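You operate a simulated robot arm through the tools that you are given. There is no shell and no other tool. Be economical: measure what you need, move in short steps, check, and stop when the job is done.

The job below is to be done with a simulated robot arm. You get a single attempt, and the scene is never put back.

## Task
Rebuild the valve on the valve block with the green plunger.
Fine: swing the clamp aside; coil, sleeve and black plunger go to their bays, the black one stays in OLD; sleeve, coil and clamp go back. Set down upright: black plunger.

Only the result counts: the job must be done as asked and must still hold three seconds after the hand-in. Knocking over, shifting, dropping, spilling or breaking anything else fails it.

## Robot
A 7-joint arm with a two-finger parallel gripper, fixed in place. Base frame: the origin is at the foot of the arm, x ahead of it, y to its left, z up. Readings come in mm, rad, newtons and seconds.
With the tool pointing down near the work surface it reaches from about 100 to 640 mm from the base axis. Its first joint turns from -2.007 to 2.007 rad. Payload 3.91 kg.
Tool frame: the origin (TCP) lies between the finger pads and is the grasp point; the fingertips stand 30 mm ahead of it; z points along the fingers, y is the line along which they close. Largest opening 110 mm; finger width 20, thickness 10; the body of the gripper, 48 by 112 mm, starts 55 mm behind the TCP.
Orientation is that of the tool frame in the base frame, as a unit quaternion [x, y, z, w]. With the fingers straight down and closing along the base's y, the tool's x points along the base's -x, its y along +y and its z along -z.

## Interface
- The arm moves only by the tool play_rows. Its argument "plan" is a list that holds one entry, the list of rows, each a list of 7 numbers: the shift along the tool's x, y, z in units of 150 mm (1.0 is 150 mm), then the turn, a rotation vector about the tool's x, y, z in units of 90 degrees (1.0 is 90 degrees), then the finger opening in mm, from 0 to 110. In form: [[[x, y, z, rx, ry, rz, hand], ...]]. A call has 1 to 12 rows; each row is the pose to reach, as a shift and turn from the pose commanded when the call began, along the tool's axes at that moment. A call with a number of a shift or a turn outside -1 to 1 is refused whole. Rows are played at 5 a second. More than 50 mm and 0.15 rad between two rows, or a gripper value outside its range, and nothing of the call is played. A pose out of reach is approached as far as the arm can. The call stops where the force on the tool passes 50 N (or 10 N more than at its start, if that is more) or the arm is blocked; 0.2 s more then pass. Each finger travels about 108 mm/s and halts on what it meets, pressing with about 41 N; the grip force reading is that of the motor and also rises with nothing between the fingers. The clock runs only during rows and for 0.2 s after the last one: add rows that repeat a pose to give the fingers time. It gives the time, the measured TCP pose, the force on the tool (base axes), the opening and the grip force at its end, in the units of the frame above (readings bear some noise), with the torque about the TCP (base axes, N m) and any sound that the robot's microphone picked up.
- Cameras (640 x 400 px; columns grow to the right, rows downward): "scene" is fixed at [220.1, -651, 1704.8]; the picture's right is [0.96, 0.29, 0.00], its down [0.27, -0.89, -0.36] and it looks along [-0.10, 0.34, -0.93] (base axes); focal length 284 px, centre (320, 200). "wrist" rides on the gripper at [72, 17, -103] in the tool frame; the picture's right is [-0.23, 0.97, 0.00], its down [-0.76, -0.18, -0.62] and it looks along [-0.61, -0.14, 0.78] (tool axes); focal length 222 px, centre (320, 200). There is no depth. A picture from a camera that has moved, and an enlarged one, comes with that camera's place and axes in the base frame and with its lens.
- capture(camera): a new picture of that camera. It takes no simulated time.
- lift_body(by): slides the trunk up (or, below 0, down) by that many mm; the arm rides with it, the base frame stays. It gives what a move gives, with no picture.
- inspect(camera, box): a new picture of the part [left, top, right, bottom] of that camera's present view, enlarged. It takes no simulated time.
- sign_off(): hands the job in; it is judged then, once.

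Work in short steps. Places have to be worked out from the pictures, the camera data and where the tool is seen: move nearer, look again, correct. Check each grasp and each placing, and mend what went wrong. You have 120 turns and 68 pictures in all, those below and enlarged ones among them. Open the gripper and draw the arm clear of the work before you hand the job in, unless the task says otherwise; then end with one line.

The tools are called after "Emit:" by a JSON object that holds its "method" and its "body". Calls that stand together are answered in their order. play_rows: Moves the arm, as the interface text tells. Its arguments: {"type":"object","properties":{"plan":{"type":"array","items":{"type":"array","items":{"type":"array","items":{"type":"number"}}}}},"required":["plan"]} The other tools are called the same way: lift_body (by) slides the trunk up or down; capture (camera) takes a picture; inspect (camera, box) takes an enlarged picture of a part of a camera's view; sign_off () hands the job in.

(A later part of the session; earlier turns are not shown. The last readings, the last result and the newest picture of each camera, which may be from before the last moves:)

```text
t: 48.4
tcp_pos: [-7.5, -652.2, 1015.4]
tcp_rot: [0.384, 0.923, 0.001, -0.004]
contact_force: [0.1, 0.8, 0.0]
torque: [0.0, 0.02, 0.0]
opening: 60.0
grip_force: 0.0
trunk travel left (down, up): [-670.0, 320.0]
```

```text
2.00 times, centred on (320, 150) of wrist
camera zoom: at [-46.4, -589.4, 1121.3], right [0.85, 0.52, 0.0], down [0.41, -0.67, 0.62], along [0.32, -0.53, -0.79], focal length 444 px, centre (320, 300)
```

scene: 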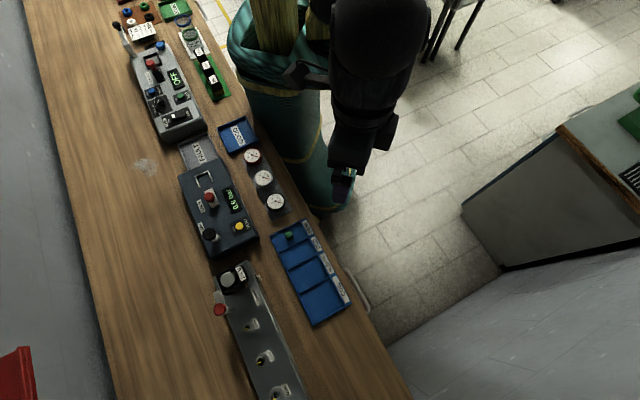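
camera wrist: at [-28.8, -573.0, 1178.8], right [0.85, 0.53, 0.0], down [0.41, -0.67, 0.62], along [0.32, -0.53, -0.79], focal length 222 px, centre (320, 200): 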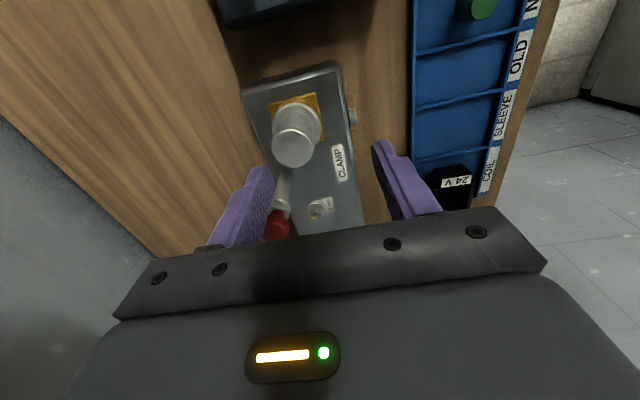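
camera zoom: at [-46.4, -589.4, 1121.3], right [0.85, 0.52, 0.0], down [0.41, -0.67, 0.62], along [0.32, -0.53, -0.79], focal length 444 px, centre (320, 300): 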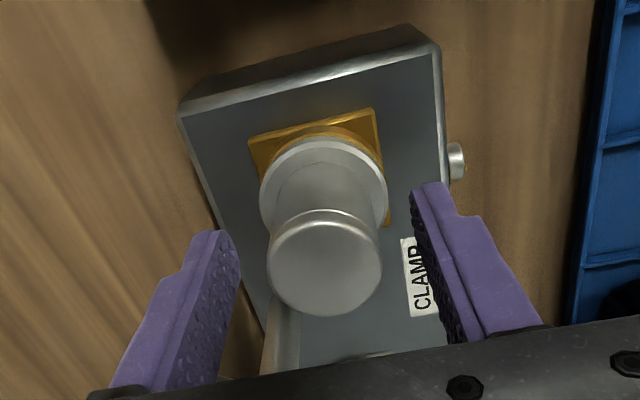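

Centred. Closing on the tube.

Emit:
{"method": "play_rows", "body": {"plan": [[[0, 0, 0, 0, 0, 0, 45], [0, 0, 0, 0, 0, 0, 35], [0, 0, 0, 0, 0, 0, 26], [0, 0, 0, 0, 0, 0, 26], [0, 0, 0, 0, 0, 0, 26]]]}}

```text
t: 49.6
tcp_pos: [-7.5, -652.4, 1017.9]
tcp_rot: [0.384, 0.923, 0.0, -0.004]
contact_force: [1.4, -0.4, -0.6]
torque: [0.0, 0.0, -0.04]
opening: 32.8
grip_force: 41.0
trunk travel left (down, up): [-670.0, 320.0]
```

Emit:
{"method": "play_rows", "body": {"plan": [[[0, 0, -0.03, 0, 0, 0, 26], [0, 0, -0.07, 0, 0, 0, 26], [0, 0, -0.12, 0, 0, 0, 26], [0, 0, -0.18, 0, 0, 0, 26], [0, 0, -0.25, 0, 0, 0, 26], [0, 0, -0.32, 0, 0, 0, 26], [0, 0, -0.4, 0, 0, 0, 26], [0, 0, -0.48, 0, 0, 0, 26], [0, 0, -0.48, 0, 0, 0, 26]]]}}

Emit:
{"method": "capture", "body": {"camera": "wrist"}}

```text
t: 51.6
tcp_pos: [-7.3, -651.4, 1089.2]
tcp_rot: [0.384, 0.923, 0.0, -0.005]
contact_force: [0.0, -0.9, -1.2]
torque: [0.01, 0.04, 0.0]
opening: 32.6
grip_force: 41.3
trunk travel left (down, up): [-670.0, 320.0]
```

```text
32 pictures are left
camera wrist: at [-46.4, -589.5, 1192.9], right [0.85, 0.52, 0.0], down [0.41, -0.67, 0.62], along [0.32, -0.53, -0.79], focal length 222 px, centre (320, 200)
```

wrist: 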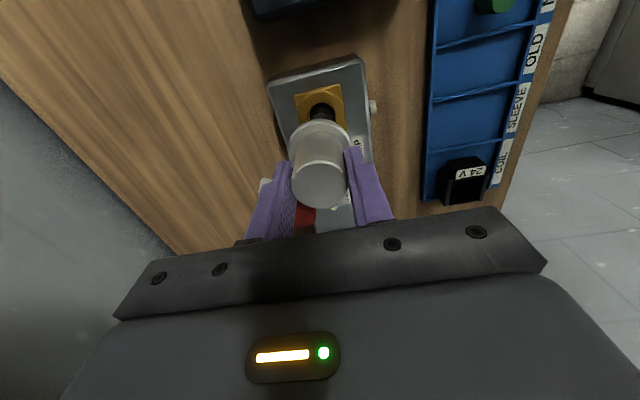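

Sleeve is off, the black plunger is visible in the brass seat. I carry the sleeve toward its bay (centre ≈(525,292)).

Emit:
{"method": "play_rows", "body": {"plan": [[[0, 0.15, 0, 0, 0, 0, 26], [-0.05, 0.3, 0, 0, 0, 0, 26], [-0.15, 0.5, 0, 0, 0, 0, 26], [-0.3, 0.7, 0, 0, 0, 0, 26], [-0.463, 0.9, 0, 0, 0, 0, 26], [-0.463, 1, 0, 0, 0, 0, 26], [-0.463, 1, 0, 0, 0, 0, 26]]]}}

Emit:
{"method": "play_rows", "body": {"plan": [[[0, 0.16, 0.1, 0, 0, 0, 26], [0, 0.16, 0.3, 0, 0, 0, 26], [0, 0.16, 0.5, 0, 0, 0, 26], [0, 0.16, 0.65, 0, 0, 0, 26], [0, 0.16, 0.65, 0, 0, 0, 26]]]}}

Emit:
{"method": "capture", "body": {"camera": "wrist"}}

```text
t: 53.2
tcp_pos: [148.1, -595.6, 1088.2]
tcp_rot: [0.384, 0.923, 0.0, -0.005]
contact_force: [0.0, 0.5, -1.0]
torque: [0.01, 0.01, -0.02]
opening: 32.7
grip_force: 41.2
trunk travel left (down, up): [-670.0, 320.0]
```

```text
t: 54.4
tcp_pos: [164.0, -577.3, 990.7]
tcp_rot: [0.384, 0.923, 0.001, -0.004]
contact_force: [0.6, 0.5, 0.1]
torque: [0.02, -0.01, -0.05]
opening: 32.6
grip_force: 41.8
trunk travel left (down, up): [-670.0, 320.0]
```

```text
31 pictures are left
camera wrist: at [125.4, -516.1, 1094.4], right [0.85, 0.52, 0.0], down [0.41, -0.67, 0.62], along [0.32, -0.53, -0.79], focal length 222 px, centre (320, 200)
```

wrist: 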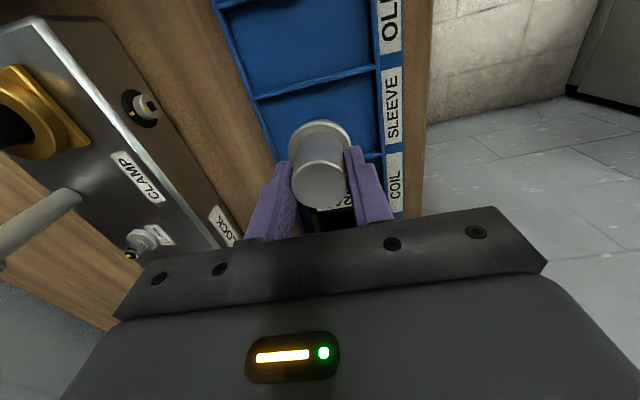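

Over the bay (524,292; bay ≈488–554). Shift 3 mm and lower to contact.

Emit:
{"method": "play_rows", "body": {"plan": [[[0.02, 0, 0.08, 0, 0, 0, 26], [0.02, 0, 0.15, 0, 0, 0, 26], [0.02, 0, 0.18, 0, 0, 0, 26], [0.02, 0, 0.2, 0, 0, 0, 26], [0.02, 0, 0.22, 0, 0, 0, 26], [0.02, 0, 0.22, 0, 0, 0, 26]]]}}

```text
t: 55.8
tcp_pos: [162.6, -575.9, 957.1]
tcp_rot: [0.384, 0.923, 0.001, -0.004]
contact_force: [0.4, -0.4, 0.2]
torque: [0.03, 0.01, -0.03]
opening: 32.8
grip_force: 40.6
trunk travel left (down, up): [-670.0, 320.0]
```

No contact yet; continuing in small steps.

Emit:
{"method": "play_rows", "body": {"plan": [[[0, 0, 0.015, 0, 0, 0, 26], [0, 0, 0.03, 0, 0, 0, 26], [0, 0, 0.04, 0, 0, 0, 26], [0, 0, 0.04, 0, 0, 0, 26]]]}}

Emit:
{"method": "inspect", "body": {"camera": "wrist", "box": [200, 50, 440, 250]}}

```text
t: 56.8
tcp_pos: [162.2, -576.5, 954.5]
tcp_rot: [0.384, 0.923, -0.002, -0.002]
contact_force: [1.4, -3.4, 31.7]
torque: [0.35, 0.1, 0.0]
opening: 32.7
grip_force: 41.3
trunk travel left (down, up): [-670.0, 320.0]
```

```text
2.00 times, centred on (320, 150) of wrist
camera zoom: at [123.2, -512.6, 1058.8], right [0.85, 0.52, -0.01], down [0.41, -0.66, 0.62], along [0.32, -0.53, -0.78], focal length 444 px, centre (320, 300)
```

zoom: 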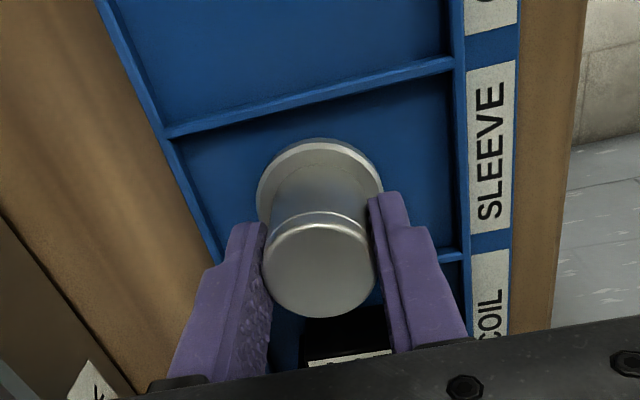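

Sleeve stands on the bay floor. Relieve, open and rise.

Emit:
{"method": "play_rows", "body": {"plan": [[[0, 0, -0.022, 0, 0, 0, 26], [0, 0, -0.022, 0, 0, 0, 36], [0, 0, -0.022, 0, 0, 0, 48], [0, 0, -0.022, 0, 0, 0, 52], [0, 0, -0.022, 0, 0, 0, 52], [0, 0, -0.15, 0, 0, 0, 52], [0, 0, -0.35, 0, 0, 0, 52], [0, 0, -0.6, 0, 0, 0, 52], [0, 0, -0.8, 0, 0, 0, 52], [0, 0, -0.8, 0, 0, 0, 52]]]}}

Emit:
{"method": "capture", "body": {"camera": "wrist"}}

```text
t: 59.0
tcp_pos: [163.8, -577.4, 1071.6]
tcp_rot: [0.384, 0.923, 0.001, -0.005]
contact_force: [-0.2, -0.2, -0.4]
torque: [0.04, -0.01, 0.0]
opening: 52.1
grip_force: 0.0
trunk travel left (down, up): [-670.0, 320.0]
```

```text
29 pictures are left
camera wrist: at [125.0, -514.0, 1176.2], right [0.85, 0.52, 0.0], down [0.41, -0.67, 0.62], along [0.32, -0.53, -0.79], focal length 222 px, centre (320, 200)
```

wrist: 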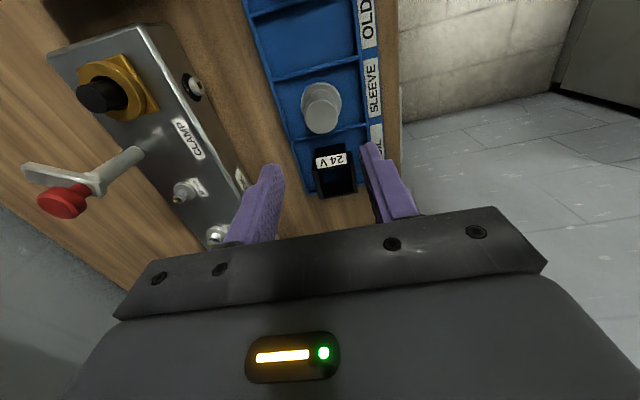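

Sleeve and coil are parked. Going back above the seat for the black plunger, fingers narrowed to 40 mm.

Emit:
{"method": "play_rows", "body": {"plan": [[[0.05, -0.15, 0, 0, 0, 0, 50], [0.15, -0.35, 0, 0, 0, 0, 45], [0.3, -0.55, 0, 0, 0, 0, 40], [0.46, -0.75, 0, 0, 0, 0, 40], [0.46, -0.95, 0, 0, 0, 0, 40], [0.46, -1, 0, 0, 0, 0, 40], [0.46, -1, 0, 0, 0, 0, 40]]]}}

Emit:
{"method": "inspect", "body": {"camera": "wrist", "box": [240, 50, 400, 190]}}

```text
t: 60.6
tcp_pos: [8.1, -633.8, 1073.1]
tcp_rot: [0.384, 0.923, 0.001, -0.005]
contact_force: [0.8, 0.3, -0.3]
torque: [0.02, 0.01, 0.03]
opening: 40.1
grip_force: 0.0
trunk travel left (down, up): [-670.0, 320.0]
```

```text
2.86 times, centred on (320, 120) of wrist
camera zoom: at [-31.0, -570.9, 1176.9], right [0.85, 0.52, 0.0], down [0.41, -0.67, 0.62], along [0.32, -0.53, -0.79], focal length 635 px, centre (320, 429)
```

zoom: 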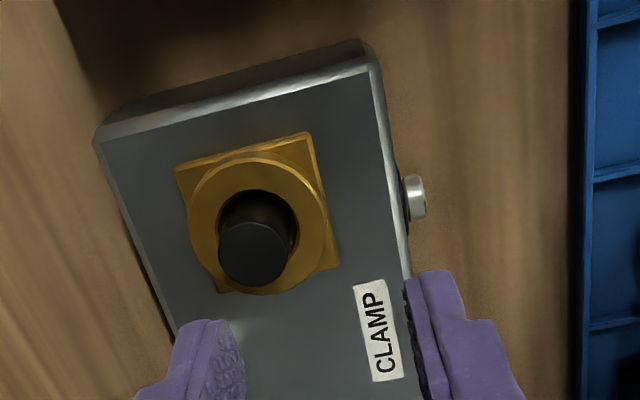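

The plunger (Ø≈21.5, top ≈990) sticks ≈20 mm above the brass (top ≈970). I centre at (454.7,466) and lower to tips ≈974.

Emit:
{"method": "play_rows", "body": {"plan": [[[-0.005, -0.159, 0, 0, 0, 0, 40], [-0.005, -0.159, 0.15, 0, 0, 0, 40], [-0.005, -0.159, 0.3, 0, 0, 0, 40], [-0.005, -0.159, 0.4, 0, 0, 0, 40], [-0.005, -0.159, 0.46, 0, 0, 0, 40], [-0.005, -0.159, 0.46, 0, 0, 0, 40]]]}}

Emit:
{"method": "inspect", "body": {"camera": "wrist", "box": [240, 90, 400, 230]}}

```text
t: 62.0
tcp_pos: [-9.8, -650.2, 1003.1]
tcp_rot: [0.385, 0.923, 0.001, -0.004]
contact_force: [0.4, 0.1, -0.4]
torque: [-0.01, -0.01, -0.05]
opening: 40.1
grip_force: 0.1
trunk travel left (down, up): [-670.0, 320.0]
```

```text
2.86 times, centred on (320, 160) of wrist
camera zoom: at [-47.3, -587.8, 1108.0], right [0.85, 0.52, 0.0], down [0.41, -0.67, 0.62], along [0.32, -0.53, -0.79], focal length 635 px, centre (320, 314)
```

zoom: 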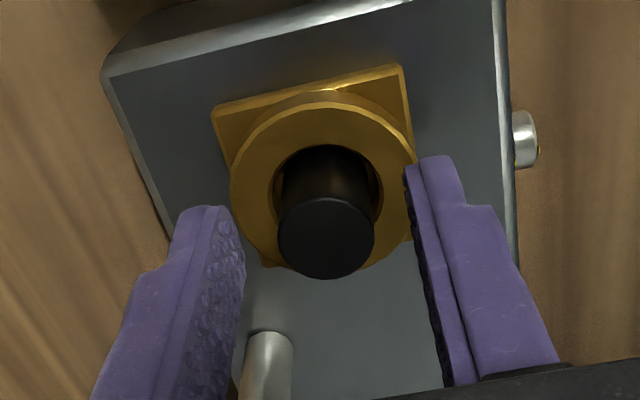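

Well centred. Closing on the plunger.

Emit:
{"method": "play_rows", "body": {"plan": [[[0, 0, 0, 0, 0, 0, 30], [0, 0, 0, 0, 0, 0, 22], [0, 0, 0, 0, 0, 0, 15], [0, 0, 0, 0, 0, 0, 15], [0, 0, 0, 0, 0, 0, 15]]]}}

Emit:
{"method": "play_rows", "body": {"plan": [[[0, 0, -0.03, 0, 0, 0, 15], [0, 0, -0.07, 0, 0, 0, 15], [0, 0, -0.12, 0, 0, 0, 15], [0, 0, -0.18, 0, 0, 0, 15], [0, 0, -0.25, 0, 0, 0, 15], [0, 0, -0.32, 0, 0, 0, 15], [0, 0, -0.4, 0, 0, 0, 15], [0, 0, -0.45, 0, 0, 0, 15], [0, 0, -0.45, 0, 0, 0, 15]]]}}

Emit:
{"method": "inspect", "body": {"camera": "wrist", "box": [240, 60, 400, 230]}}

```text
t: 63.2
tcp_pos: [-8.5, -649.2, 1003.5]
tcp_rot: [0.384, 0.923, 0.001, -0.003]
contact_force: [0.4, -0.3, -0.6]
torque: [0.03, 0.02, -0.03]
opening: 19.3
grip_force: 40.9
trunk travel left (down, up): [-670.0, 320.0]
```

```text
t: 65.2
tcp_pos: [-8.7, -650.6, 1069.9]
tcp_rot: [0.384, 0.923, 0.002, -0.005]
contact_force: [-0.4, -0.8, -1.2]
torque: [0.0, -0.03, 0.0]
opening: 19.3
grip_force: 41.1
trunk travel left (down, up): [-670.0, 320.0]
```

```text
2.35 times, centred on (320, 145) of wrist
camera zoom: at [-47.2, -588.2, 1175.1], right [0.85, 0.52, 0.0], down [0.41, -0.67, 0.62], along [0.32, -0.53, -0.79], focal length 523 px, centre (320, 329)
```

zoom: 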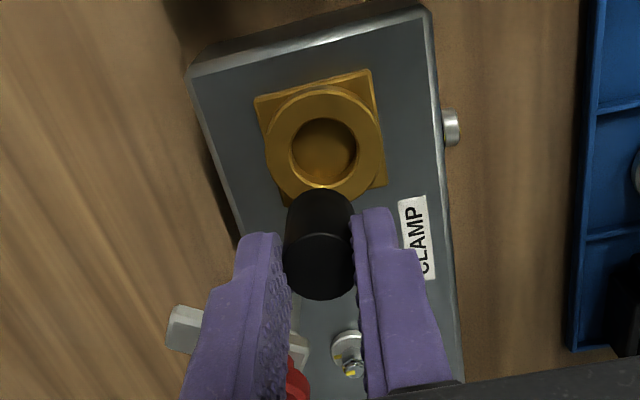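

The black plunger is out (Ø19.3, gripped centrally). I carry it to the OLD bay (centre ≈(463,291)).

Emit:
{"method": "play_rows", "body": {"plan": [[[0, 0.15, 0, 0, 0, 0, 15], [0, 0.35, 0, 0, 0, 0, 15], [-0.03, 0.55, 0, 0, 0, 0, 15], [-0.06, 0.75, 0, 0, 0, 0, 15], [-0.06, 0.9, 0, 0, 0, 0, 15], [-0.06, 1, 0, 0, 0, 0, 15], [-0.06, 1, 0, 0, 0, 0, 15]]]}}

Emit:
{"method": "play_rows", "body": {"plan": [[[0, 0.16, 0.1, 0, 0, 0, 15], [0, 0.16, 0.3, 0, 0, 0, 15], [0, 0.16, 0.5, 0, 0, 0, 15], [0, 0.16, 0.6, 0, 0, 0, 15], [0, 0.16, 0.6, 0, 0, 0, 15]]]}}

Emit:
{"method": "capture", "body": {"camera": "wrist"}}

```text
t: 66.8
tcp_pos: [102.8, -551.0, 1070.0]
tcp_rot: [0.386, 0.923, 0.002, -0.004]
contact_force: [-0.5, 0.6, 0.5]
torque: [-0.02, 0.01, -0.01]
opening: 19.4
grip_force: 41.4
trunk travel left (down, up): [-670.0, 320.0]
```

```text
t: 68.0
tcp_pos: [121.6, -534.5, 980.0]
tcp_rot: [0.384, 0.923, 0.0, -0.004]
contact_force: [0.3, -0.2, 0.2]
torque: [0.04, 0.0, 0.04]
opening: 19.7
grip_force: 40.7
trunk travel left (down, up): [-670.0, 320.0]
```

```text
25 pictures are left
camera wrist: at [82.5, -471.7, 1085.1], right [0.85, 0.52, 0.0], down [0.41, -0.67, 0.62], along [0.32, -0.53, -0.79], focal length 222 px, centre (320, 200)
```

wrist: 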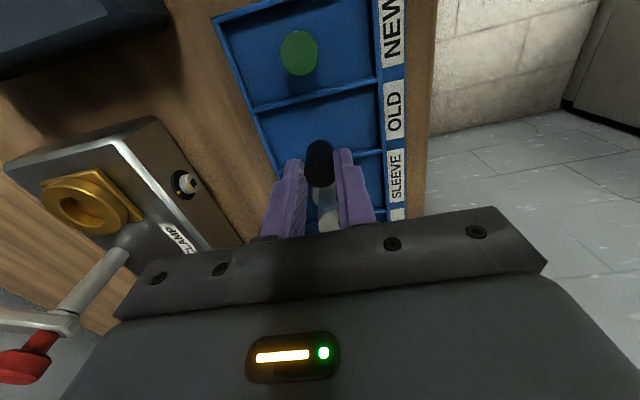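

Centred over OLD. Lowering gently.

Emit:
{"method": "play_rows", "body": {"plan": [[[0.01, 0, 0.07, 0, 0, 0, 15], [0.01, 0, 0.13, 0, 0, 0, 15], [0.01, 0, 0.16, 0, 0, 0, 15], [0.01, 0, 0.175, 0, 0, 0, 15], [0.01, 0, 0.175, 0, 0, 0, 15]]]}}

Emit:
{"method": "inspect", "body": {"camera": "wrist", "box": [220, 20, 420, 230]}}

```text
t: 69.2
tcp_pos: [120.2, -533.5, 953.4]
tcp_rot: [0.385, 0.923, 0.0, -0.004]
contact_force: [0.1, -0.4, -1.1]
torque: [-0.02, -0.02, 0.0]
opening: 19.7
grip_force: 40.9
trunk travel left (down, up): [-670.0, 320.0]
```

```text
1.90 times, centred on (320, 125) of wrist
camera zoom: at [80.7, -470.3, 1058.9], right [0.85, 0.52, 0.0], down [0.41, -0.67, 0.62], along [0.32, -0.53, -0.79], focal length 423 px, centre (320, 343)
```

zoom: 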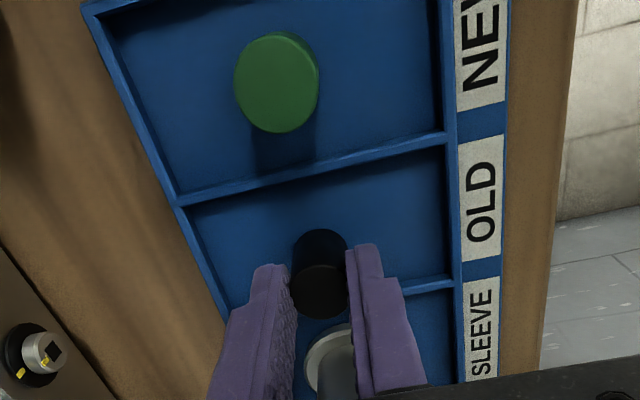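

Emit:
{"method": "play_rows", "body": {"plan": [[[0, 0, 0.01, 0, 0, 0, 15], [0, 0, 0.02, 0, 0, 0, 15], [0, 0, 0.02, 0, 0, 0, 15]]]}}

```text
t: 70.0
tcp_pos: [120.6, -532.8, 952.2]
tcp_rot: [0.384, 0.924, 0.0, -0.003]
contact_force: [1.9, -0.3, 8.0]
torque: [0.06, -0.14, 0.02]
opening: 19.6
grip_force: 41.4
trunk travel left (down, up): [-670.0, 320.0]
```

Contact (8 N): the plunger stands on the floor. Open and rise.

Emit:
{"method": "play_rows", "body": {"plan": [[[0, 0, -0.005, 0, 0, 0, 19], [0, 0, -0.005, 0, 0, 0, 24], [0, 0, -0.005, 0, 0, 0, 32], [0, 0, -0.005, 0, 0, 0, 40], [0, 0, -0.005, 0, 0, 0, 40], [0, 0, -0.15, 0, 0, 0, 40], [0, 0, -0.3, 0, 0, 0, 40], [0, 0, -0.45, 0, 0, 0, 40], [0, 0, -0.45, 0, 0, 0, 40]]]}}

Emit:
{"method": "capture", "body": {"camera": "wrist"}}

```text
t: 72.0
tcp_pos: [119.8, -535.0, 1018.8]
tcp_rot: [0.384, 0.923, 0.001, -0.004]
contact_force: [-0.1, 0.2, 0.0]
torque: [-0.02, 0.01, 0.02]
opening: 40.0
grip_force: 0.0
trunk travel left (down, up): [-670.0, 320.0]
```

```text
23 pictures are left
camera wrist: at [80.7, -470.9, 1124.1], right [0.85, 0.53, 0.0], down [0.41, -0.67, 0.62], along [0.32, -0.53, -0.79], focal length 222 px, centre (320, 200)
```

wrist: 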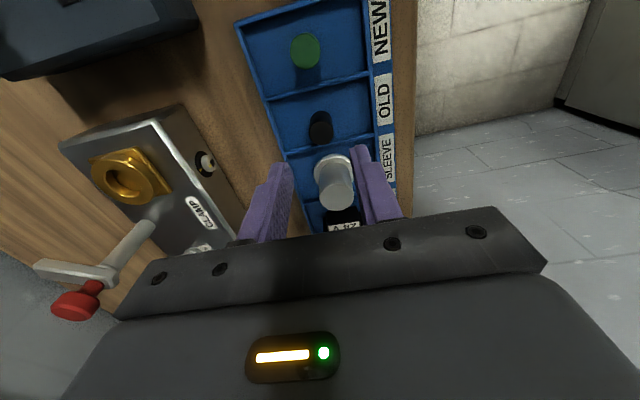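

Black plunger stands upright in OLD. Next the green one at ≈(402,290): moving above it and checking.

Emit:
{"method": "play_rows", "body": {"plan": [[[0.1, 0.01, 0, 0, 0, 0, 40], [0.25, 0.026, 0, 0, 0, 0, 40], [0.407, 0.026, 0, 0, 0, 0, 40], [0.407, 0.026, 0.15, 0, 0, 0, 40], [0.407, 0.026, 0.25, 0, 0, 0, 40], [0.407, 0.026, 0.25, 0, 0, 0, 40]]]}}

Emit:
{"method": "inspect", "body": {"camera": "wrist", "box": [220, 60, 420, 230]}}

```text
t: 73.4
tcp_pos: [79.6, -486.9, 981.9]
tcp_rot: [0.384, 0.923, 0.001, -0.004]
contact_force: [-0.8, -0.2, -0.4]
torque: [0.02, 0.01, -0.01]
opening: 40.0
grip_force: 0.0
trunk travel left (down, up): [-670.0, 320.0]
```

```text
2.35 times, centred on (320, 145) of wrist
camera zoom: at [40.6, -424.4, 1086.6], right [0.85, 0.52, 0.0], down [0.41, -0.67, 0.62], along [0.32, -0.53, -0.79], focal length 523 px, centre (320, 329)
```

zoom: 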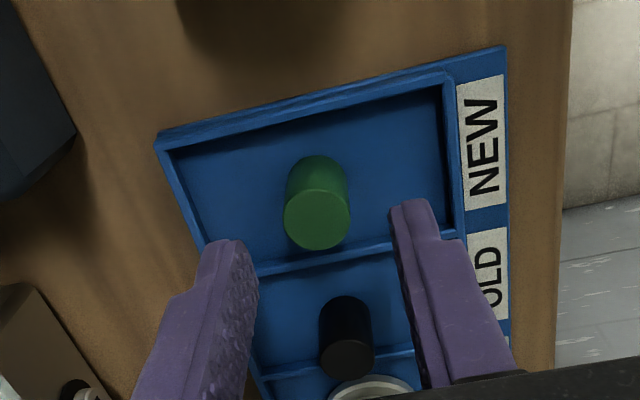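

Green plunger confirmed at (401.8,289.6). Lower and close.

Emit:
{"method": "play_rows", "body": {"plan": [[[-0.008, -0.011, 0.08, 0, 0, 0, 40], [-0.008, -0.011, 0.15, 0, 0, 0, 40], [-0.008, -0.011, 0.194, 0, 0, 0, 40], [-0.008, -0.011, 0.194, 0, 0, 0, 30], [-0.008, -0.011, 0.194, 0, 0, 0, 22], [-0.008, -0.011, 0.194, 0, 0, 0, 15], [-0.008, -0.011, 0.194, 0, 0, 0, 15], [-0.008, -0.011, 0.194, 0, 0, 0, 15]]]}}

Emit:
{"method": "play_rows", "body": {"plan": [[[0, 0, -0.1, 0, 0, 0, 15], [0, 0, -0.3, 0, 0, 0, 15], [0, 0, -0.5, 0, 0, 0, 15], [0, 0, -0.7, 0, 0, 0, 15], [0, 0, -0.78, 0, 0, 0, 15], [0, 0, -0.78, 0, 0, 0, 15]]]}}

Emit:
{"method": "inspect", "body": {"camera": "wrist", "box": [220, 60, 420, 230]}}

```text
t: 75.2
tcp_pos: [79.7, -489.1, 951.8]
tcp_rot: [0.384, 0.923, 0.0, -0.005]
contact_force: [0.2, -0.6, -0.9]
torque: [0.01, 0.01, -0.01]
opening: 19.8
grip_force: 40.9
trunk travel left (down, up): [-670.0, 320.0]
```

```text
t: 76.6
tcp_pos: [79.3, -490.4, 1069.2]
tcp_rot: [0.385, 0.923, 0.001, -0.004]
contact_force: [1.1, 0.4, -0.2]
torque: [-0.05, 0.0, 0.01]
opening: 19.5
grip_force: 40.9
trunk travel left (down, up): [-670.0, 320.0]
```

```text
2.35 times, centred on (320, 145) of wrist
camera zoom: at [41.4, -427.3, 1173.9], right [0.85, 0.52, 0.0], down [0.41, -0.67, 0.62], along [0.32, -0.53, -0.79], focal length 523 px, centre (320, 329)
```

zoom: 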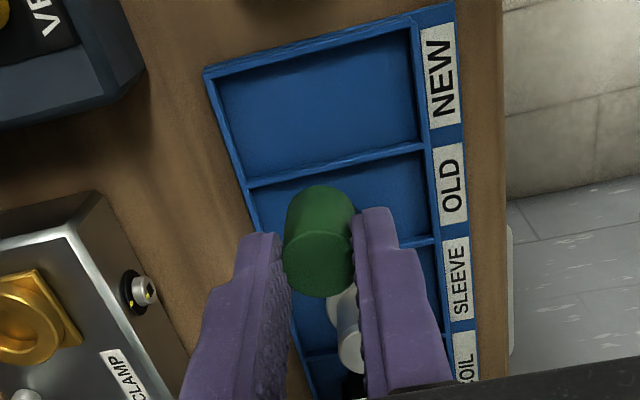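

The green plunger is gripped the same way as the black one was. Carrying it to the seat (454,466).

Emit:
{"method": "play_rows", "body": {"plan": [[[-0.1, -0.15, 0, 0, 0, 0, 15], [-0.2, -0.35, 0, 0, 0, 0, 15], [-0.341, -0.55, 0, 0, 0, 0, 15], [-0.341, -0.75, 0, 0, 0, 0, 15], [-0.341, -0.9, 0, 0, 0, 0, 15], [-0.341, -1, 0, 0, 0, 0, 15], [-0.341, -1, 0, 0, 0, 0, 15]]]}}

Emit:
{"method": "play_rows", "body": {"plan": [[[0, -0.1, 0, 0, 0, 0, 15], [0, -0.169, 0, 0, 0, 0, 15], [0, -0.169, 0.1, 0, 0, 0, 15], [0, -0.169, 0.2, 0, 0, 0, 15], [0, -0.169, 0.3, 0, 0, 0, 15], [0, -0.169, 0.3, 0, 0, 0, 15]]]}}

Emit:
{"method": "inspect", "body": {"camera": "wrist", "box": [240, 60, 400, 230]}}

```text
t: 78.2
tcp_pos: [7.4, -630.9, 1068.5]
tcp_rot: [0.385, 0.923, 0.001, -0.005]
contact_force: [-0.1, 0.6, -0.5]
torque: [-0.01, 0.02, 0.0]
opening: 19.7
grip_force: 40.9
trunk travel left (down, up): [-670.0, 320.0]
```

```text
t: 79.6
tcp_pos: [-8.3, -649.6, 1023.7]
tcp_rot: [0.384, 0.923, 0.001, -0.005]
contact_force: [-0.2, 0.7, -0.4]
torque: [-0.01, 0.01, -0.02]
opening: 19.2
grip_force: 41.7
trunk travel left (down, up): [-670.0, 320.0]
```

```text
2.35 times, centred on (320, 145) of wrist
camera zoom: at [-47.4, -586.5, 1129.0], right [0.85, 0.52, 0.0], down [0.41, -0.67, 0.62], along [0.32, -0.53, -0.79], focal length 523 px, centre (320, 329)
```

zoom: 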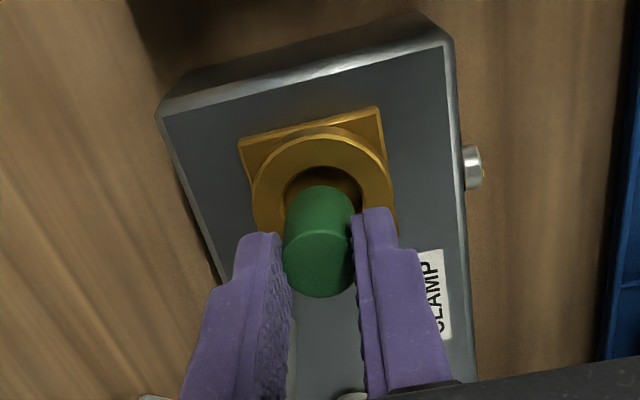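

Aligned over the hole. Lowering the plunger 20 mm to its original height.

Emit:
{"method": "play_rows", "body": {"plan": [[[0, -0.003, 0.04, 0, 0, 0, 15], [0, -0.003, 0.08, 0, 0, 0, 15], [0, -0.003, 0.105, 0, 0, 0, 15], [0, -0.003, 0.125, 0, 0, 0, 15], [0, -0.003, 0.135, 0, 0, 0, 15], [0, -0.003, 0.135, 0, 0, 0, 15]]]}}

```text
t: 81.0
tcp_pos: [-8.9, -649.2, 1003.7]
tcp_rot: [0.384, 0.923, 0.0, -0.004]
contact_force: [1.3, -0.4, 3.1]
torque: [0.03, -0.11, 0.01]
opening: 19.3
grip_force: 41.2
trunk travel left (down, up): [-670.0, 320.0]
```

Seated at the original height with light contact. Release and rise.

Emit:
{"method": "play_rows", "body": {"plan": [[[0, 0, 0, 0, 0, 0, 24], [0, 0, 0, 0, 0, 0, 32], [0, 0, 0, 0, 0, 0, 40], [0, 0, 0, 0, 0, 0, 40], [0, 0, -0.12, 0, 0, 0, 40], [0, 0, -0.25, 0, 0, 0, 40], [0, 0, -0.45, 0, 0, 0, 40], [0, 0, -0.45, 0, 0, 0, 40]]]}}

Emit:
{"method": "inspect", "body": {"camera": "wrist", "box": [240, 60, 400, 230]}}

```text
t: 82.8
tcp_pos: [-9.8, -648.4, 1071.4]
tcp_rot: [0.384, 0.923, 0.002, -0.004]
contact_force: [-0.2, -0.3, -0.5]
torque: [0.02, -0.01, 0.0]
opening: 39.7
grip_force: 0.1
trunk travel left (down, up): [-670.0, 320.0]
```

```text
2.35 times, centred on (320, 145) of wrist
camera zoom: at [-47.8, -586.7, 1176.2], right [0.85, 0.52, 0.0], down [0.41, -0.67, 0.62], along [0.32, -0.53, -0.79], focal length 523 px, centre (320, 329)
```

zoom: 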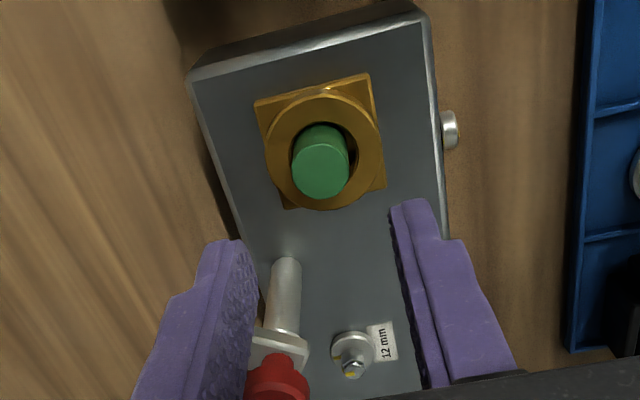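

Green plunger is seated in the brass. Now fetching the sleeve from its bay (522,293).

Emit:
{"method": "play_rows", "body": {"plan": [[[0, 0.15, 0, 0, 0, 0, 45], [0, 0.35, 0, 0, 0, 0, 52], [-0.1, 0.55, 0, 0, 0, 0, 52], [-0.3, 0.75, 0, 0, 0, 0, 52], [-0.465, 0.9, 0, 0, 0, 0, 52], [-0.465, 1, 0, 0, 0, 0, 52], [-0.465, 1, 0, 0, 0, 0, 52]]]}}

Emit:
{"method": "play_rows", "body": {"plan": [[[0, 0.15, 0.15, 0, 0, 0, 52], [0, 0.15, 0.35, 0, 0, 0, 52], [0, 0.15, 0.4, 0, 0, 0, 52], [0, 0.15, 0.4, 0, 0, 0, 52]]]}}

Emit:
{"method": "inspect", "body": {"camera": "wrist", "box": [220, 60, 420, 230]}}

```text
t: 84.4
tcp_pos: [147.3, -594.0, 1071.5]
tcp_rot: [0.384, 0.923, 0.001, -0.003]
contact_force: [0.3, 0.1, -0.1]
torque: [-0.02, -0.01, 0.01]
opening: 51.8
grip_force: 0.1
trunk travel left (down, up): [-670.0, 320.0]
```

```text
t: 85.4
tcp_pos: [162.4, -576.7, 1010.7]
tcp_rot: [0.384, 0.923, 0.001, -0.004]
contact_force: [-0.4, -0.4, 0.1]
torque: [0.03, 0.0, -0.02]
opening: 52.0
grip_force: 0.0
trunk travel left (down, up): [-670.0, 320.0]
```

```text
2.35 times, centred on (320, 145) of wrist
camera zoom: at [123.9, -514.5, 1115.2], right [0.85, 0.52, 0.0], down [0.41, -0.67, 0.62], along [0.32, -0.53, -0.79], focal length 523 px, centre (320, 329)
```

zoom: 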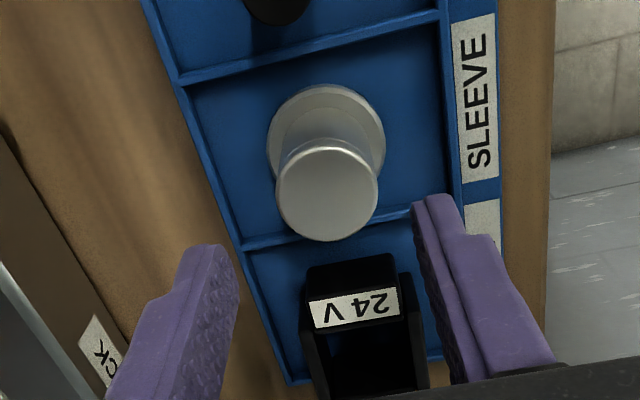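

Sleeve at the expected place. Lower and grip.

Emit:
{"method": "play_rows", "body": {"plan": [[[0, 0.006, 0.12, 0, 0, 0, 52], [0, 0.006, 0.24, 0, 0, 0, 52], [0, 0.006, 0.33, 0, 0, 0, 52], [0, 0.006, 0.365, 0, 0, 0, 52], [0, 0.006, 0.365, 0, 0, 0, 42], [0, 0.006, 0.365, 0, 0, 0, 34], [0, 0.006, 0.365, 0, 0, 0, 26], [0, 0.006, 0.365, 0, 0, 0, 26], [0, 0.006, 0.365, 0, 0, 0, 26]]]}}

Emit:
{"method": "play_rows", "body": {"plan": [[[0, 0, -0.1, 0, 0, 0, 26], [0, 0, -0.3, 0, 0, 0, 26], [0, 0, -0.5, 0, 0, 0, 26], [0, 0, -0.7, 0, 0, 0, 26], [0, 0, -0.9, 0, 0, 0, 26], [0, 0, -0.9, 0, 0, 0, 26]]]}}

```text
t: 87.4
tcp_pos: [162.0, -576.2, 956.6]
tcp_rot: [0.385, 0.923, 0.0, -0.004]
contact_force: [0.7, 0.2, -0.3]
torque: [0.03, 0.02, 0.02]
opening: 32.9
grip_force: 41.0
trunk travel left (down, up): [-670.0, 320.0]
```

```text
t: 88.8
tcp_pos: [164.4, -577.7, 1093.3]
tcp_rot: [0.384, 0.923, 0.002, -0.004]
contact_force: [-0.3, 0.1, -0.2]
torque: [-0.01, 0.02, -0.04]
opening: 32.8
grip_force: 41.4
trunk travel left (down, up): [-670.0, 320.0]
```

Carrying the sleeve back above the seat.

Emit:
{"method": "play_rows", "body": {"plan": [[[0.1, -0.15, 0, 0, 0, 0, 26], [0.25, -0.35, 0, 0, 0, 0, 26], [0.453, -0.55, 0, 0, 0, 0, 26], [0.453, -0.75, 0, 0, 0, 0, 26], [0.453, -0.9, 0, 0, 0, 0, 26], [0.453, -1, 0, 0, 0, 0, 26], [0.453, -1, 0, 0, 0, 0, 26]]]}}

Emit:
{"method": "play_rows", "body": {"plan": [[[0, -0.1, 0, 0, 0, 0, 26], [0, -0.157, 0, 0, 0, 0, 26], [0, -0.157, 0.1, 0, 0, 0, 26], [0, -0.157, 0.18, 0, 0, 0, 26], [0, -0.157, 0.18, 0, 0, 0, 26]]]}}

Emit:
{"method": "inspect", "body": {"camera": "wrist", "box": [240, 60, 400, 230]}}

```text
t: 90.4
tcp_pos: [7.5, -635.4, 1092.6]
tcp_rot: [0.384, 0.923, 0.001, -0.004]
contact_force: [1.0, -0.1, -0.8]
torque: [0.0, 0.0, -0.01]
opening: 32.9
grip_force: 41.0
trunk travel left (down, up): [-670.0, 320.0]
```

```text
t: 91.6
tcp_pos: [-9.0, -650.8, 1065.4]
tcp_rot: [0.384, 0.923, 0.001, -0.004]
contact_force: [0.3, -0.1, -0.8]
torque: [0.0, -0.02, -0.04]
opening: 32.3
grip_force: 41.3
trunk travel left (down, up): [-670.0, 320.0]
```

```text
2.35 times, centred on (320, 145) of wrist
camera zoom: at [-46.5, -588.4, 1169.6], right [0.85, 0.53, 0.0], down [0.41, -0.67, 0.62], along [0.32, -0.53, -0.79], focal length 523 px, centre (320, 329)
```

zoom: 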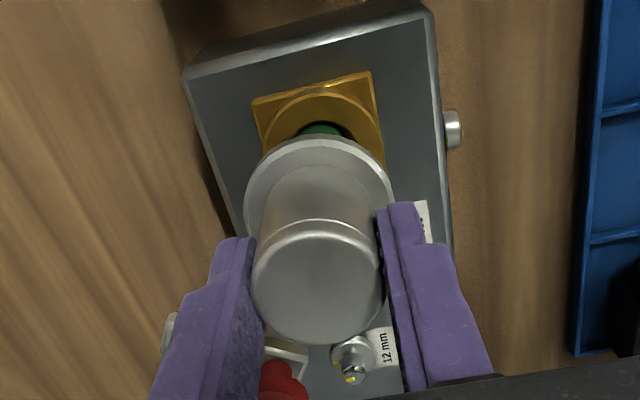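

Aligned. Lowering over the green plunger slowly.

Emit:
{"method": "play_rows", "body": {"plan": [[[-0.004, 0, 0.06, 0, 0, 0, 26], [-0.004, 0, 0.12, 0, 0, 0, 26], [-0.004, 0, 0.17, 0, 0, 0, 26], [-0.004, 0, 0.21, 0, 0, 0, 26], [-0.004, 0, 0.24, 0, 0, 0, 26], [-0.004, 0, 0.27, 0, 0, 0, 26], [-0.004, 0, 0.295, 0, 0, 0, 26], [-0.004, 0, 0.31, 0, 0, 0, 26], [-0.004, 0, 0.31, 0, 0, 0, 26]]]}}

```text
t: 93.6
tcp_pos: [-8.5, -651.3, 1017.8]
tcp_rot: [0.384, 0.923, 0.001, -0.005]
contact_force: [0.7, 0.3, 0.0]
torque: [-0.01, -0.04, 0.05]
opening: 32.8
grip_force: 41.0
trunk travel left (down, up): [-670.0, 320.0]
```

No obstruction and nearly at the seated height. A few small steps to feel the seat.

Emit:
{"method": "play_rows", "body": {"plan": [[[0, 0, 0.008, 0, 0, 0, 26], [0, 0, 0.016, 0, 0, 0, 26], [0, 0, 0.02, 0, 0, 0, 26], [0, 0, 0.02, 0, 0, 0, 26]]]}}

Emit:
{"method": "inspect", "body": {"camera": "wrist", "box": [240, 60, 400, 230]}}

```text
t: 94.6
tcp_pos: [-8.0, -650.4, 1017.7]
tcp_rot: [0.384, 0.923, -0.001, -0.003]
contact_force: [-0.7, -5.4, 16.2]
torque: [0.12, -0.06, -0.01]
opening: 32.8
grip_force: 40.7
trunk travel left (down, up): [-670.0, 320.0]
```

```text
2.35 times, centred on (320, 145) of wrist
camera zoom: at [-46.4, -587.9, 1122.0], right [0.85, 0.52, -0.01], down [0.41, -0.67, 0.62], along [0.32, -0.53, -0.78], focal length 523 px, centre (320, 329)
```

zoom: 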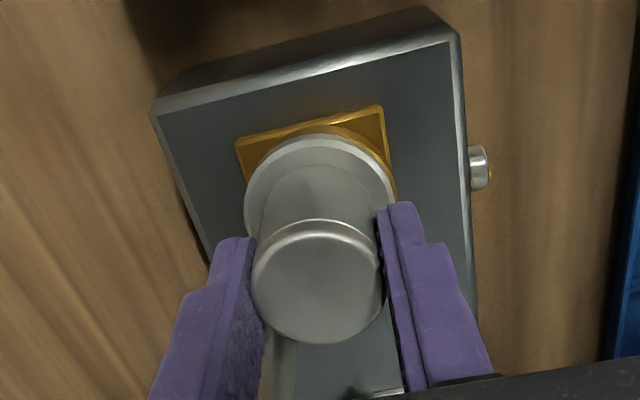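

Seated (16 N at the original height). Release and rise.

Emit:
{"method": "play_rows", "body": {"plan": [[[0, 0, -0.015, 0, 0, 0, 26], [0, 0, -0.015, 0, 0, 0, 38], [0, 0, -0.015, 0, 0, 0, 50], [0, 0, -0.015, 0, 0, 0, 60], [0, 0, -0.015, 0, 0, 0, 60], [0, 0, -0.15, 0, 0, 0, 60], [0, 0, -0.3, 0, 0, 0, 60], [0, 0, -0.45, 0, 0, 0, 60], [0, 0, -0.45, 0, 0, 0, 60]]]}}

Emit:
{"method": "inspect", "body": {"camera": "wrist", "box": [220, 40, 420, 230]}}

```text
t: 96.6
tcp_pos: [-7.0, -652.3, 1083.4]
tcp_rot: [0.384, 0.923, 0.002, -0.004]
contact_force: [-0.3, 0.0, 0.7]
torque: [0.01, 0.0, 0.02]
opening: 59.9
grip_force: 0.0
trunk travel left (down, up): [-670.0, 320.0]
```

```text
2.11 times, centred on (320, 135) of wrist
camera zoom: at [-45.5, -588.2, 1187.6], right [0.85, 0.52, 0.0], down [0.41, -0.67, 0.62], along [0.32, -0.53, -0.79], focal length 468 px, centre (320, 337)
```

zoom: 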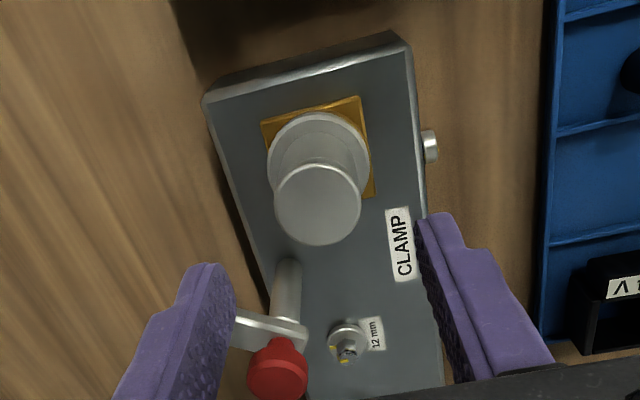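

Sleeve is seated. Now to the coil in its bay (TCP target u≈606, n≈291).

Emit:
{"method": "play_rows", "body": {"plan": [[[0, 0.15, 0, 0, 0, 0, 68], [-0.1, 0.35, 0, 0, 0, 0, 70], [-0.3, 0.55, 0, 0, 0, 0, 70], [-0.5, 0.75, 0, 0, 0, 0, 70], [-0.7, 0.9, 0, 0, 0, 0, 70], [-0.9, 1, 0, 0, 0, 0, 70], [-1, 1, 0, 0, 0, 0, 70], [-1, 1, 0, 0, 0, 0, 70]]]}}

Emit:
{"method": "play_rows", "body": {"plan": [[[0, 0.16, 0.1, 0, 0, 0, 70], [0, 0.16, 0.3, 0, 0, 0, 70], [0, 0.16, 0.5, 0, 0, 0, 70], [0, 0.16, 0.6, 0, 0, 0, 70], [0, 0.16, 0.6, 0, 0, 0, 70]]]}}

Emit:
{"method": "inspect", "body": {"camera": "wrist", "box": [220, 40, 420, 230]}}

```text
t: 98.4
tcp_pos: [204.8, -652.3, 1082.8]
tcp_rot: [0.384, 0.923, 0.001, -0.005]
contact_force: [-0.3, 0.0, -0.8]
torque: [0.01, 0.0, 0.06]
opening: 70.0
grip_force: 0.0
trunk travel left (down, up): [-670.0, 320.0]
```

```text
t: 99.6
tcp_pos: [220.4, -636.6, 990.6]
tcp_rot: [0.384, 0.923, 0.001, -0.004]
contact_force: [-0.2, 0.8, -0.2]
torque: [-0.01, -0.01, 0.01]
opening: 69.8
grip_force: 0.0
trunk travel left (down, up): [-670.0, 320.0]
```

```text
2.11 times, centred on (320, 135) of wrist
camera zoom: at [182.3, -573.0, 1095.6], right [0.85, 0.52, 0.0], down [0.41, -0.67, 0.62], along [0.32, -0.53, -0.79], focal length 468 px, centre (320, 337)
```

zoom: 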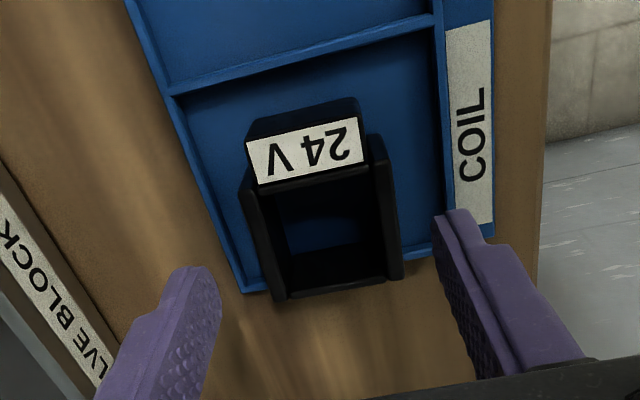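

Coil upright in the bay as left. Lower to tips just above the floor, with a 1 mm trim, then close.

Emit:
{"method": "play_rows", "body": {"plan": [[[-0.008, 0, 0.1, 0, 0, 0, 70], [-0.008, 0, 0.2, 0, 0, 0, 70], [-0.008, 0, 0.28, 0, 0, 0, 70], [-0.008, 0, 0.333, 0, 0, 0, 70], [-0.008, 0, 0.333, 0, 0, 0, 70]]]}}

Emit:
{"method": "play_rows", "body": {"plan": [[[0, 0, 0, 0, 0, 0, 60], [0, 0, 0, 0, 0, 0, 52], [0, 0, 0, 0, 0, 0, 45], [0, 0, 0, 0, 0, 0, 45], [0, 0, 0, 0, 0, 0, 45]]]}}

Emit:
{"method": "inspect", "body": {"camera": "wrist", "box": [220, 60, 420, 240]}}

```text
t: 100.8
tcp_pos: [222.5, -636.2, 939.8]
tcp_rot: [0.384, 0.923, 0.001, -0.004]
contact_force: [-0.4, 1.2, 1.9]
torque: [-0.02, 0.05, -0.04]
opening: 69.9
grip_force: 0.0
trunk travel left (down, up): [-670.0, 320.0]
```

```text
t: 102.0
tcp_pos: [221.2, -635.9, 940.1]
tcp_rot: [0.384, 0.923, 0.001, -0.005]
contact_force: [0.1, -0.1, 0.4]
torque: [0.0, -0.02, 0.02]
opening: 53.7
grip_force: 40.6
trunk travel left (down, up): [-670.0, 320.0]
```

```text
2.22 times, centred on (320, 150) of wrist
camera zoom: at [182.8, -573.5, 1045.5], right [0.85, 0.52, 0.0], down [0.41, -0.67, 0.62], along [0.32, -0.53, -0.79], focal length 494 px, centre (320, 311)
```

zoom: 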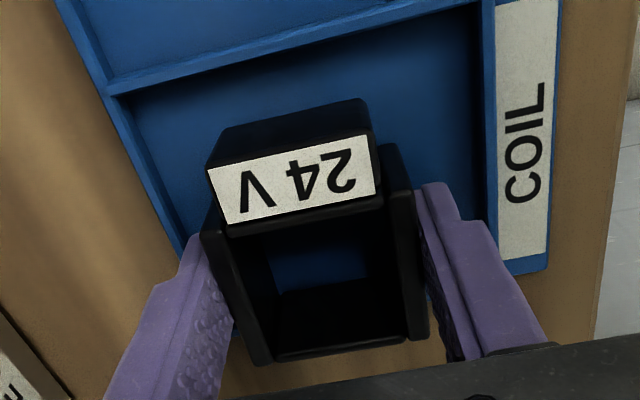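

Coil regripped with the same offset in hand as before. Lift, then turn back +90°.

Emit:
{"method": "play_rows", "body": {"plan": [[[0, 0, -0.1, 0, 0, 0, 45], [0, 0, -0.25, 0, 0, 0, 45], [0, 0, -0.45, 0, 0, 0, 45], [0, 0, -0.65, 0, 0, 0, 45], [0, 0, -0.85, 0, 0, 0, 45], [0, 0, -0.95, 0, 0, 0, 45], [0, 0, -0.95, 0, 0, 0, 45]]]}}

Emit:
{"method": "play_rows", "body": {"plan": [[[0.05, -0.05, 0, 0, 0, 0.083, 45], [0.1, -0.1, 0, 0, 0, 0.166, 45], [0.15, -0.15, 0, 0, 0, 0.25, 45], [0.2, -0.2, 0, 0, 0, 0.333, 45], [0.25, -0.25, 0, 0, 0, 0.416, 45], [0.3, -0.3, 0, 0, 0, 0.5, 45], [0.35, -0.3, 0, 0, 0, 0.583, 45], [0.4, -0.3, 0, 0, 0, 0.666, 45], [0.45, -0.3, 0, 0, 0, 0.75, 45], [0.5, -0.3, 0, 0, 0, 0.833, 45], [0.5, -0.3, 0, 0, 0, 0.916, 45], [0.5, -0.3, 0, 0, 0, 1, 45]]]}}

```text
t: 103.6
tcp_pos: [222.0, -636.8, 1084.0]
tcp_rot: [0.384, 0.923, 0.001, -0.005]
contact_force: [0.0, 0.1, -1.1]
torque: [-0.01, 0.01, 0.0]
opening: 53.8
grip_force: 41.2
trunk travel left (down, up): [-670.0, 320.0]
```

```text
t: 106.2
tcp_pos: [137.9, -615.0, 1083.5]
tcp_rot: [0.925, 0.38, -0.002, -0.004]
contact_force: [-0.3, 0.5, -1.3]
torque: [-0.03, 0.0, 0.01]
opening: 53.6
grip_force: 41.2
trunk travel left (down, up): [-670.0, 320.0]
```

Emit:
{"method": "play_rows", "body": {"plan": [[[0, -0.15, 0, 0, 0, 0, 45], [-0.1, -0.3, 0, 0, 0, 0, 45], [-0.2, -0.45, 0, 0, 0, 0, 45], [-0.35, -0.527, 0, 0, 0, 0, 45], [-0.5, -0.527, 0, 0, 0, 0, 45], [-0.65, -0.527, 0, 0, 0, 0, 45], [-0.78, -0.527, 0, 0, 0, 0, 45], [-0.831, -0.527, 0, 0, 0, 0, 45], [-0.831, -0.527, 0, 0, 0, 0, 45]]]}}

Emit:
{"method": "inspect", "body": {"camera": "wrist", "box": [240, 60, 420, 230]}}

```text
t: 108.2
tcp_pos: [-6.4, -645.8, 1085.1]
tcp_rot: [0.924, 0.381, -0.002, -0.004]
contact_force: [0.0, -0.1, -1.8]
torque: [-0.02, 0.01, 0.01]
opening: 53.7
grip_force: 40.0
trunk travel left (down, up): [-670.0, 320.0]
```

```text
2.35 times, centred on (330, 145) of wrist
camera zoom: at [57.5, -608.5, 1188.7], right [0.52, -0.85, -0.01], down [-0.66, -0.41, 0.62], along [-0.54, -0.32, -0.78], focal length 523 px, centre (296, 329)
```

zoom: 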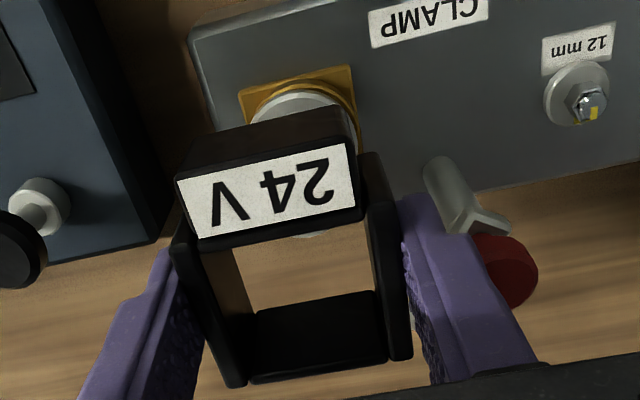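

Aligned like at removal. Lowering slowly over the sleeve.

Emit:
{"method": "play_rows", "body": {"plan": [[[-0.003, 0.004, 0.1, 0, 0, 0, 45], [-0.003, 0.004, 0.18, 0, 0, 0, 45], [-0.003, 0.004, 0.23, 0, 0, 0, 45], [-0.003, 0.004, 0.27, 0, 0, 0, 45], [-0.003, 0.004, 0.3, 0, 0, 0, 45], [-0.003, 0.004, 0.33, 0, 0, 0, 45], [-0.003, 0.004, 0.36, 0, 0, 0, 45], [-0.003, 0.004, 0.39, 0, 0, 0, 45], [-0.003, 0.004, 0.42, 0, 0, 0, 45], [-0.003, 0.004, 0.44, 0, 0, 0, 45], [-0.003, 0.004, 0.455, 0, 0, 0, 45], [-0.003, 0.004, 0.455, 0, 0, 0, 45]]]}}

Emit:
{"method": "inspect", "body": {"camera": "wrist", "box": [240, 60, 420, 230]}}

```text
t: 110.8
tcp_pos: [-6.9, -646.3, 1016.9]
tcp_rot: [0.924, 0.382, -0.003, -0.004]
contact_force: [0.4, 0.3, -1.3]
torque: [-0.01, 0.01, -0.02]
opening: 53.5
grip_force: 40.9
trunk travel left (down, up): [-670.0, 320.0]
```

```text
2.35 times, centred on (330, 145) of wrist
camera zoom: at [56.9, -608.7, 1120.5], right [0.52, -0.85, -0.01], down [-0.66, -0.41, 0.63], along [-0.54, -0.32, -0.78], focal length 523 px, centre (296, 329)
```

zoom: 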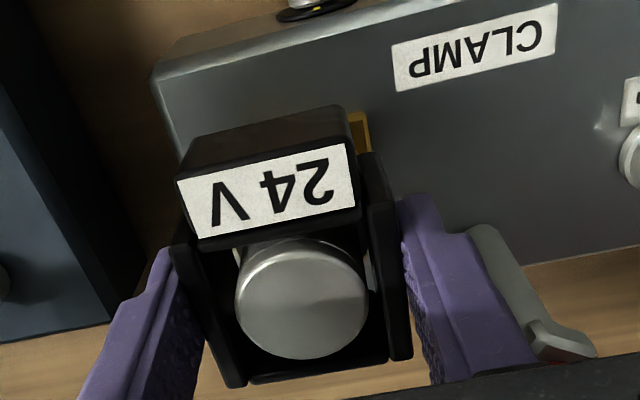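

Sleeve comes up cleanly inside the coil. Lowering the last millimetres to contact.

Emit:
{"method": "play_rows", "body": {"plan": [[[0, 0, 0.008, 0, 0, 0, 45], [0, 0, 0.016, 0, 0, 0, 45], [0, 0, 0.022, 0, 0, 0, 45], [0, 0, 0.022, 0, 0, 0, 45]]]}}

```text
t: 111.8
tcp_pos: [-6.1, -647.1, 1013.6]
tcp_rot: [0.925, 0.381, -0.001, -0.004]
contact_force: [-1.5, 0.6, -2.0]
torque: [0.0, 0.0, 0.02]
opening: 53.4
grip_force: 41.3
trunk travel left (down, up): [-670.0, 320.0]
```

Emit:
{"method": "play_rows", "body": {"plan": [[[0, 0, 0.008, 0, 0, 0, 45], [0, 0, 0.016, 0, 0, 0, 45], [0, 0, 0.024, 0, 0, 0, 45], [0, 0, 0.024, 0, 0, 0, 45]]]}}

```text
t: 112.8
tcp_pos: [-7.0, -646.6, 1011.0]
tcp_rot: [0.924, 0.382, -0.002, -0.002]
contact_force: [0.0, 0.7, 3.4]
torque: [-0.03, -0.07, -0.02]
opening: 53.6
grip_force: 40.9
trunk travel left (down, up): [-670.0, 320.0]
```

Light contact at 1011; one more small step to confirm it is seated.

Emit:
{"method": "play_rows", "body": {"plan": [[[0, 0, 0.008, 0, 0, 0, 45], [0, 0, 0.016, 0, 0, 0, 45], [0, 0, 0.016, 0, 0, 0, 45]]]}}

Emit:
{"method": "inspect", "body": {"camera": "wrist", "box": [240, 60, 420, 230]}}

```text
t: 113.6
tcp_pos: [-6.7, -646.5, 1010.4]
tcp_rot: [0.925, 0.381, -0.005, -0.001]
contact_force: [0.5, -4.7, 22.2]
torque: [-0.08, -0.31, -0.05]
opening: 53.8
grip_force: 40.8
trunk travel left (down, up): [-670.0, 320.0]
```

```text
2.35 times, centred on (330, 145) of wrist
camera zoom: at [57.1, -607.6, 1114.5], right [0.53, -0.85, 0.0], down [-0.66, -0.41, 0.63], along [-0.54, -0.33, -0.78], focal length 523 px, centre (296, 329)
```

zoom: 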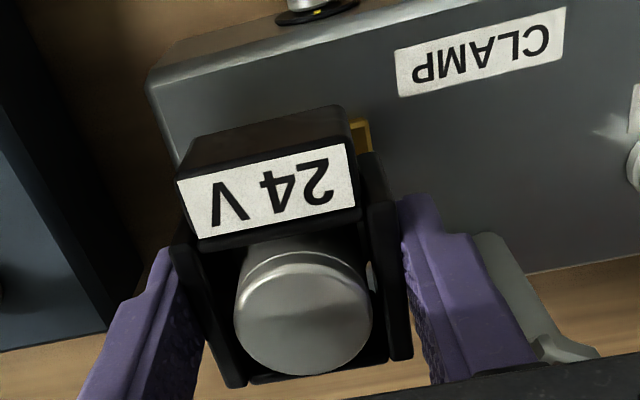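

Seated firmly, matching the original height difference. Release and rise.

Emit:
{"method": "play_rows", "body": {"plan": [[[0, 0, -0.015, 0, 0, 0, 45], [0, 0, -0.015, 0, 0, 0, 56], [0, 0, -0.015, 0, 0, 0, 66], [0, 0, -0.015, 0, 0, 0, 72], [0, 0, -0.015, 0, 0, 0, 72], [0, 0, -0.15, 0, 0, 0, 72], [0, 0, -0.3, 0, 0, 0, 72], [0, 0, -0.5, 0, 0, 0, 72], [0, 0, -0.5, 0, 0, 0, 72]]]}}

Emit:
{"method": "inspect", "body": {"camera": "wrist", "box": [240, 60, 440, 230]}}

```text
t: 115.6
tcp_pos: [-7.1, -647.4, 1082.7]
tcp_rot: [0.924, 0.381, -0.001, -0.005]
contact_force: [-0.5, -0.1, 0.8]
torque: [0.01, 0.01, -0.02]
opening: 72.1
grip_force: 0.2
trunk travel left (down, up): [-670.0, 320.0]
```

```text
2.35 times, centred on (340, 145) of wrist
camera zoom: at [56.9, -608.9, 1187.0], right [0.52, -0.85, -0.01], down [-0.66, -0.41, 0.63], along [-0.54, -0.32, -0.78], focal length 523 px, centre (273, 329)
```

zoom: 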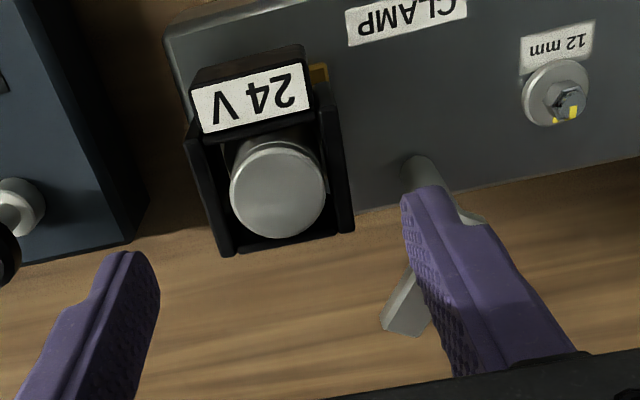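

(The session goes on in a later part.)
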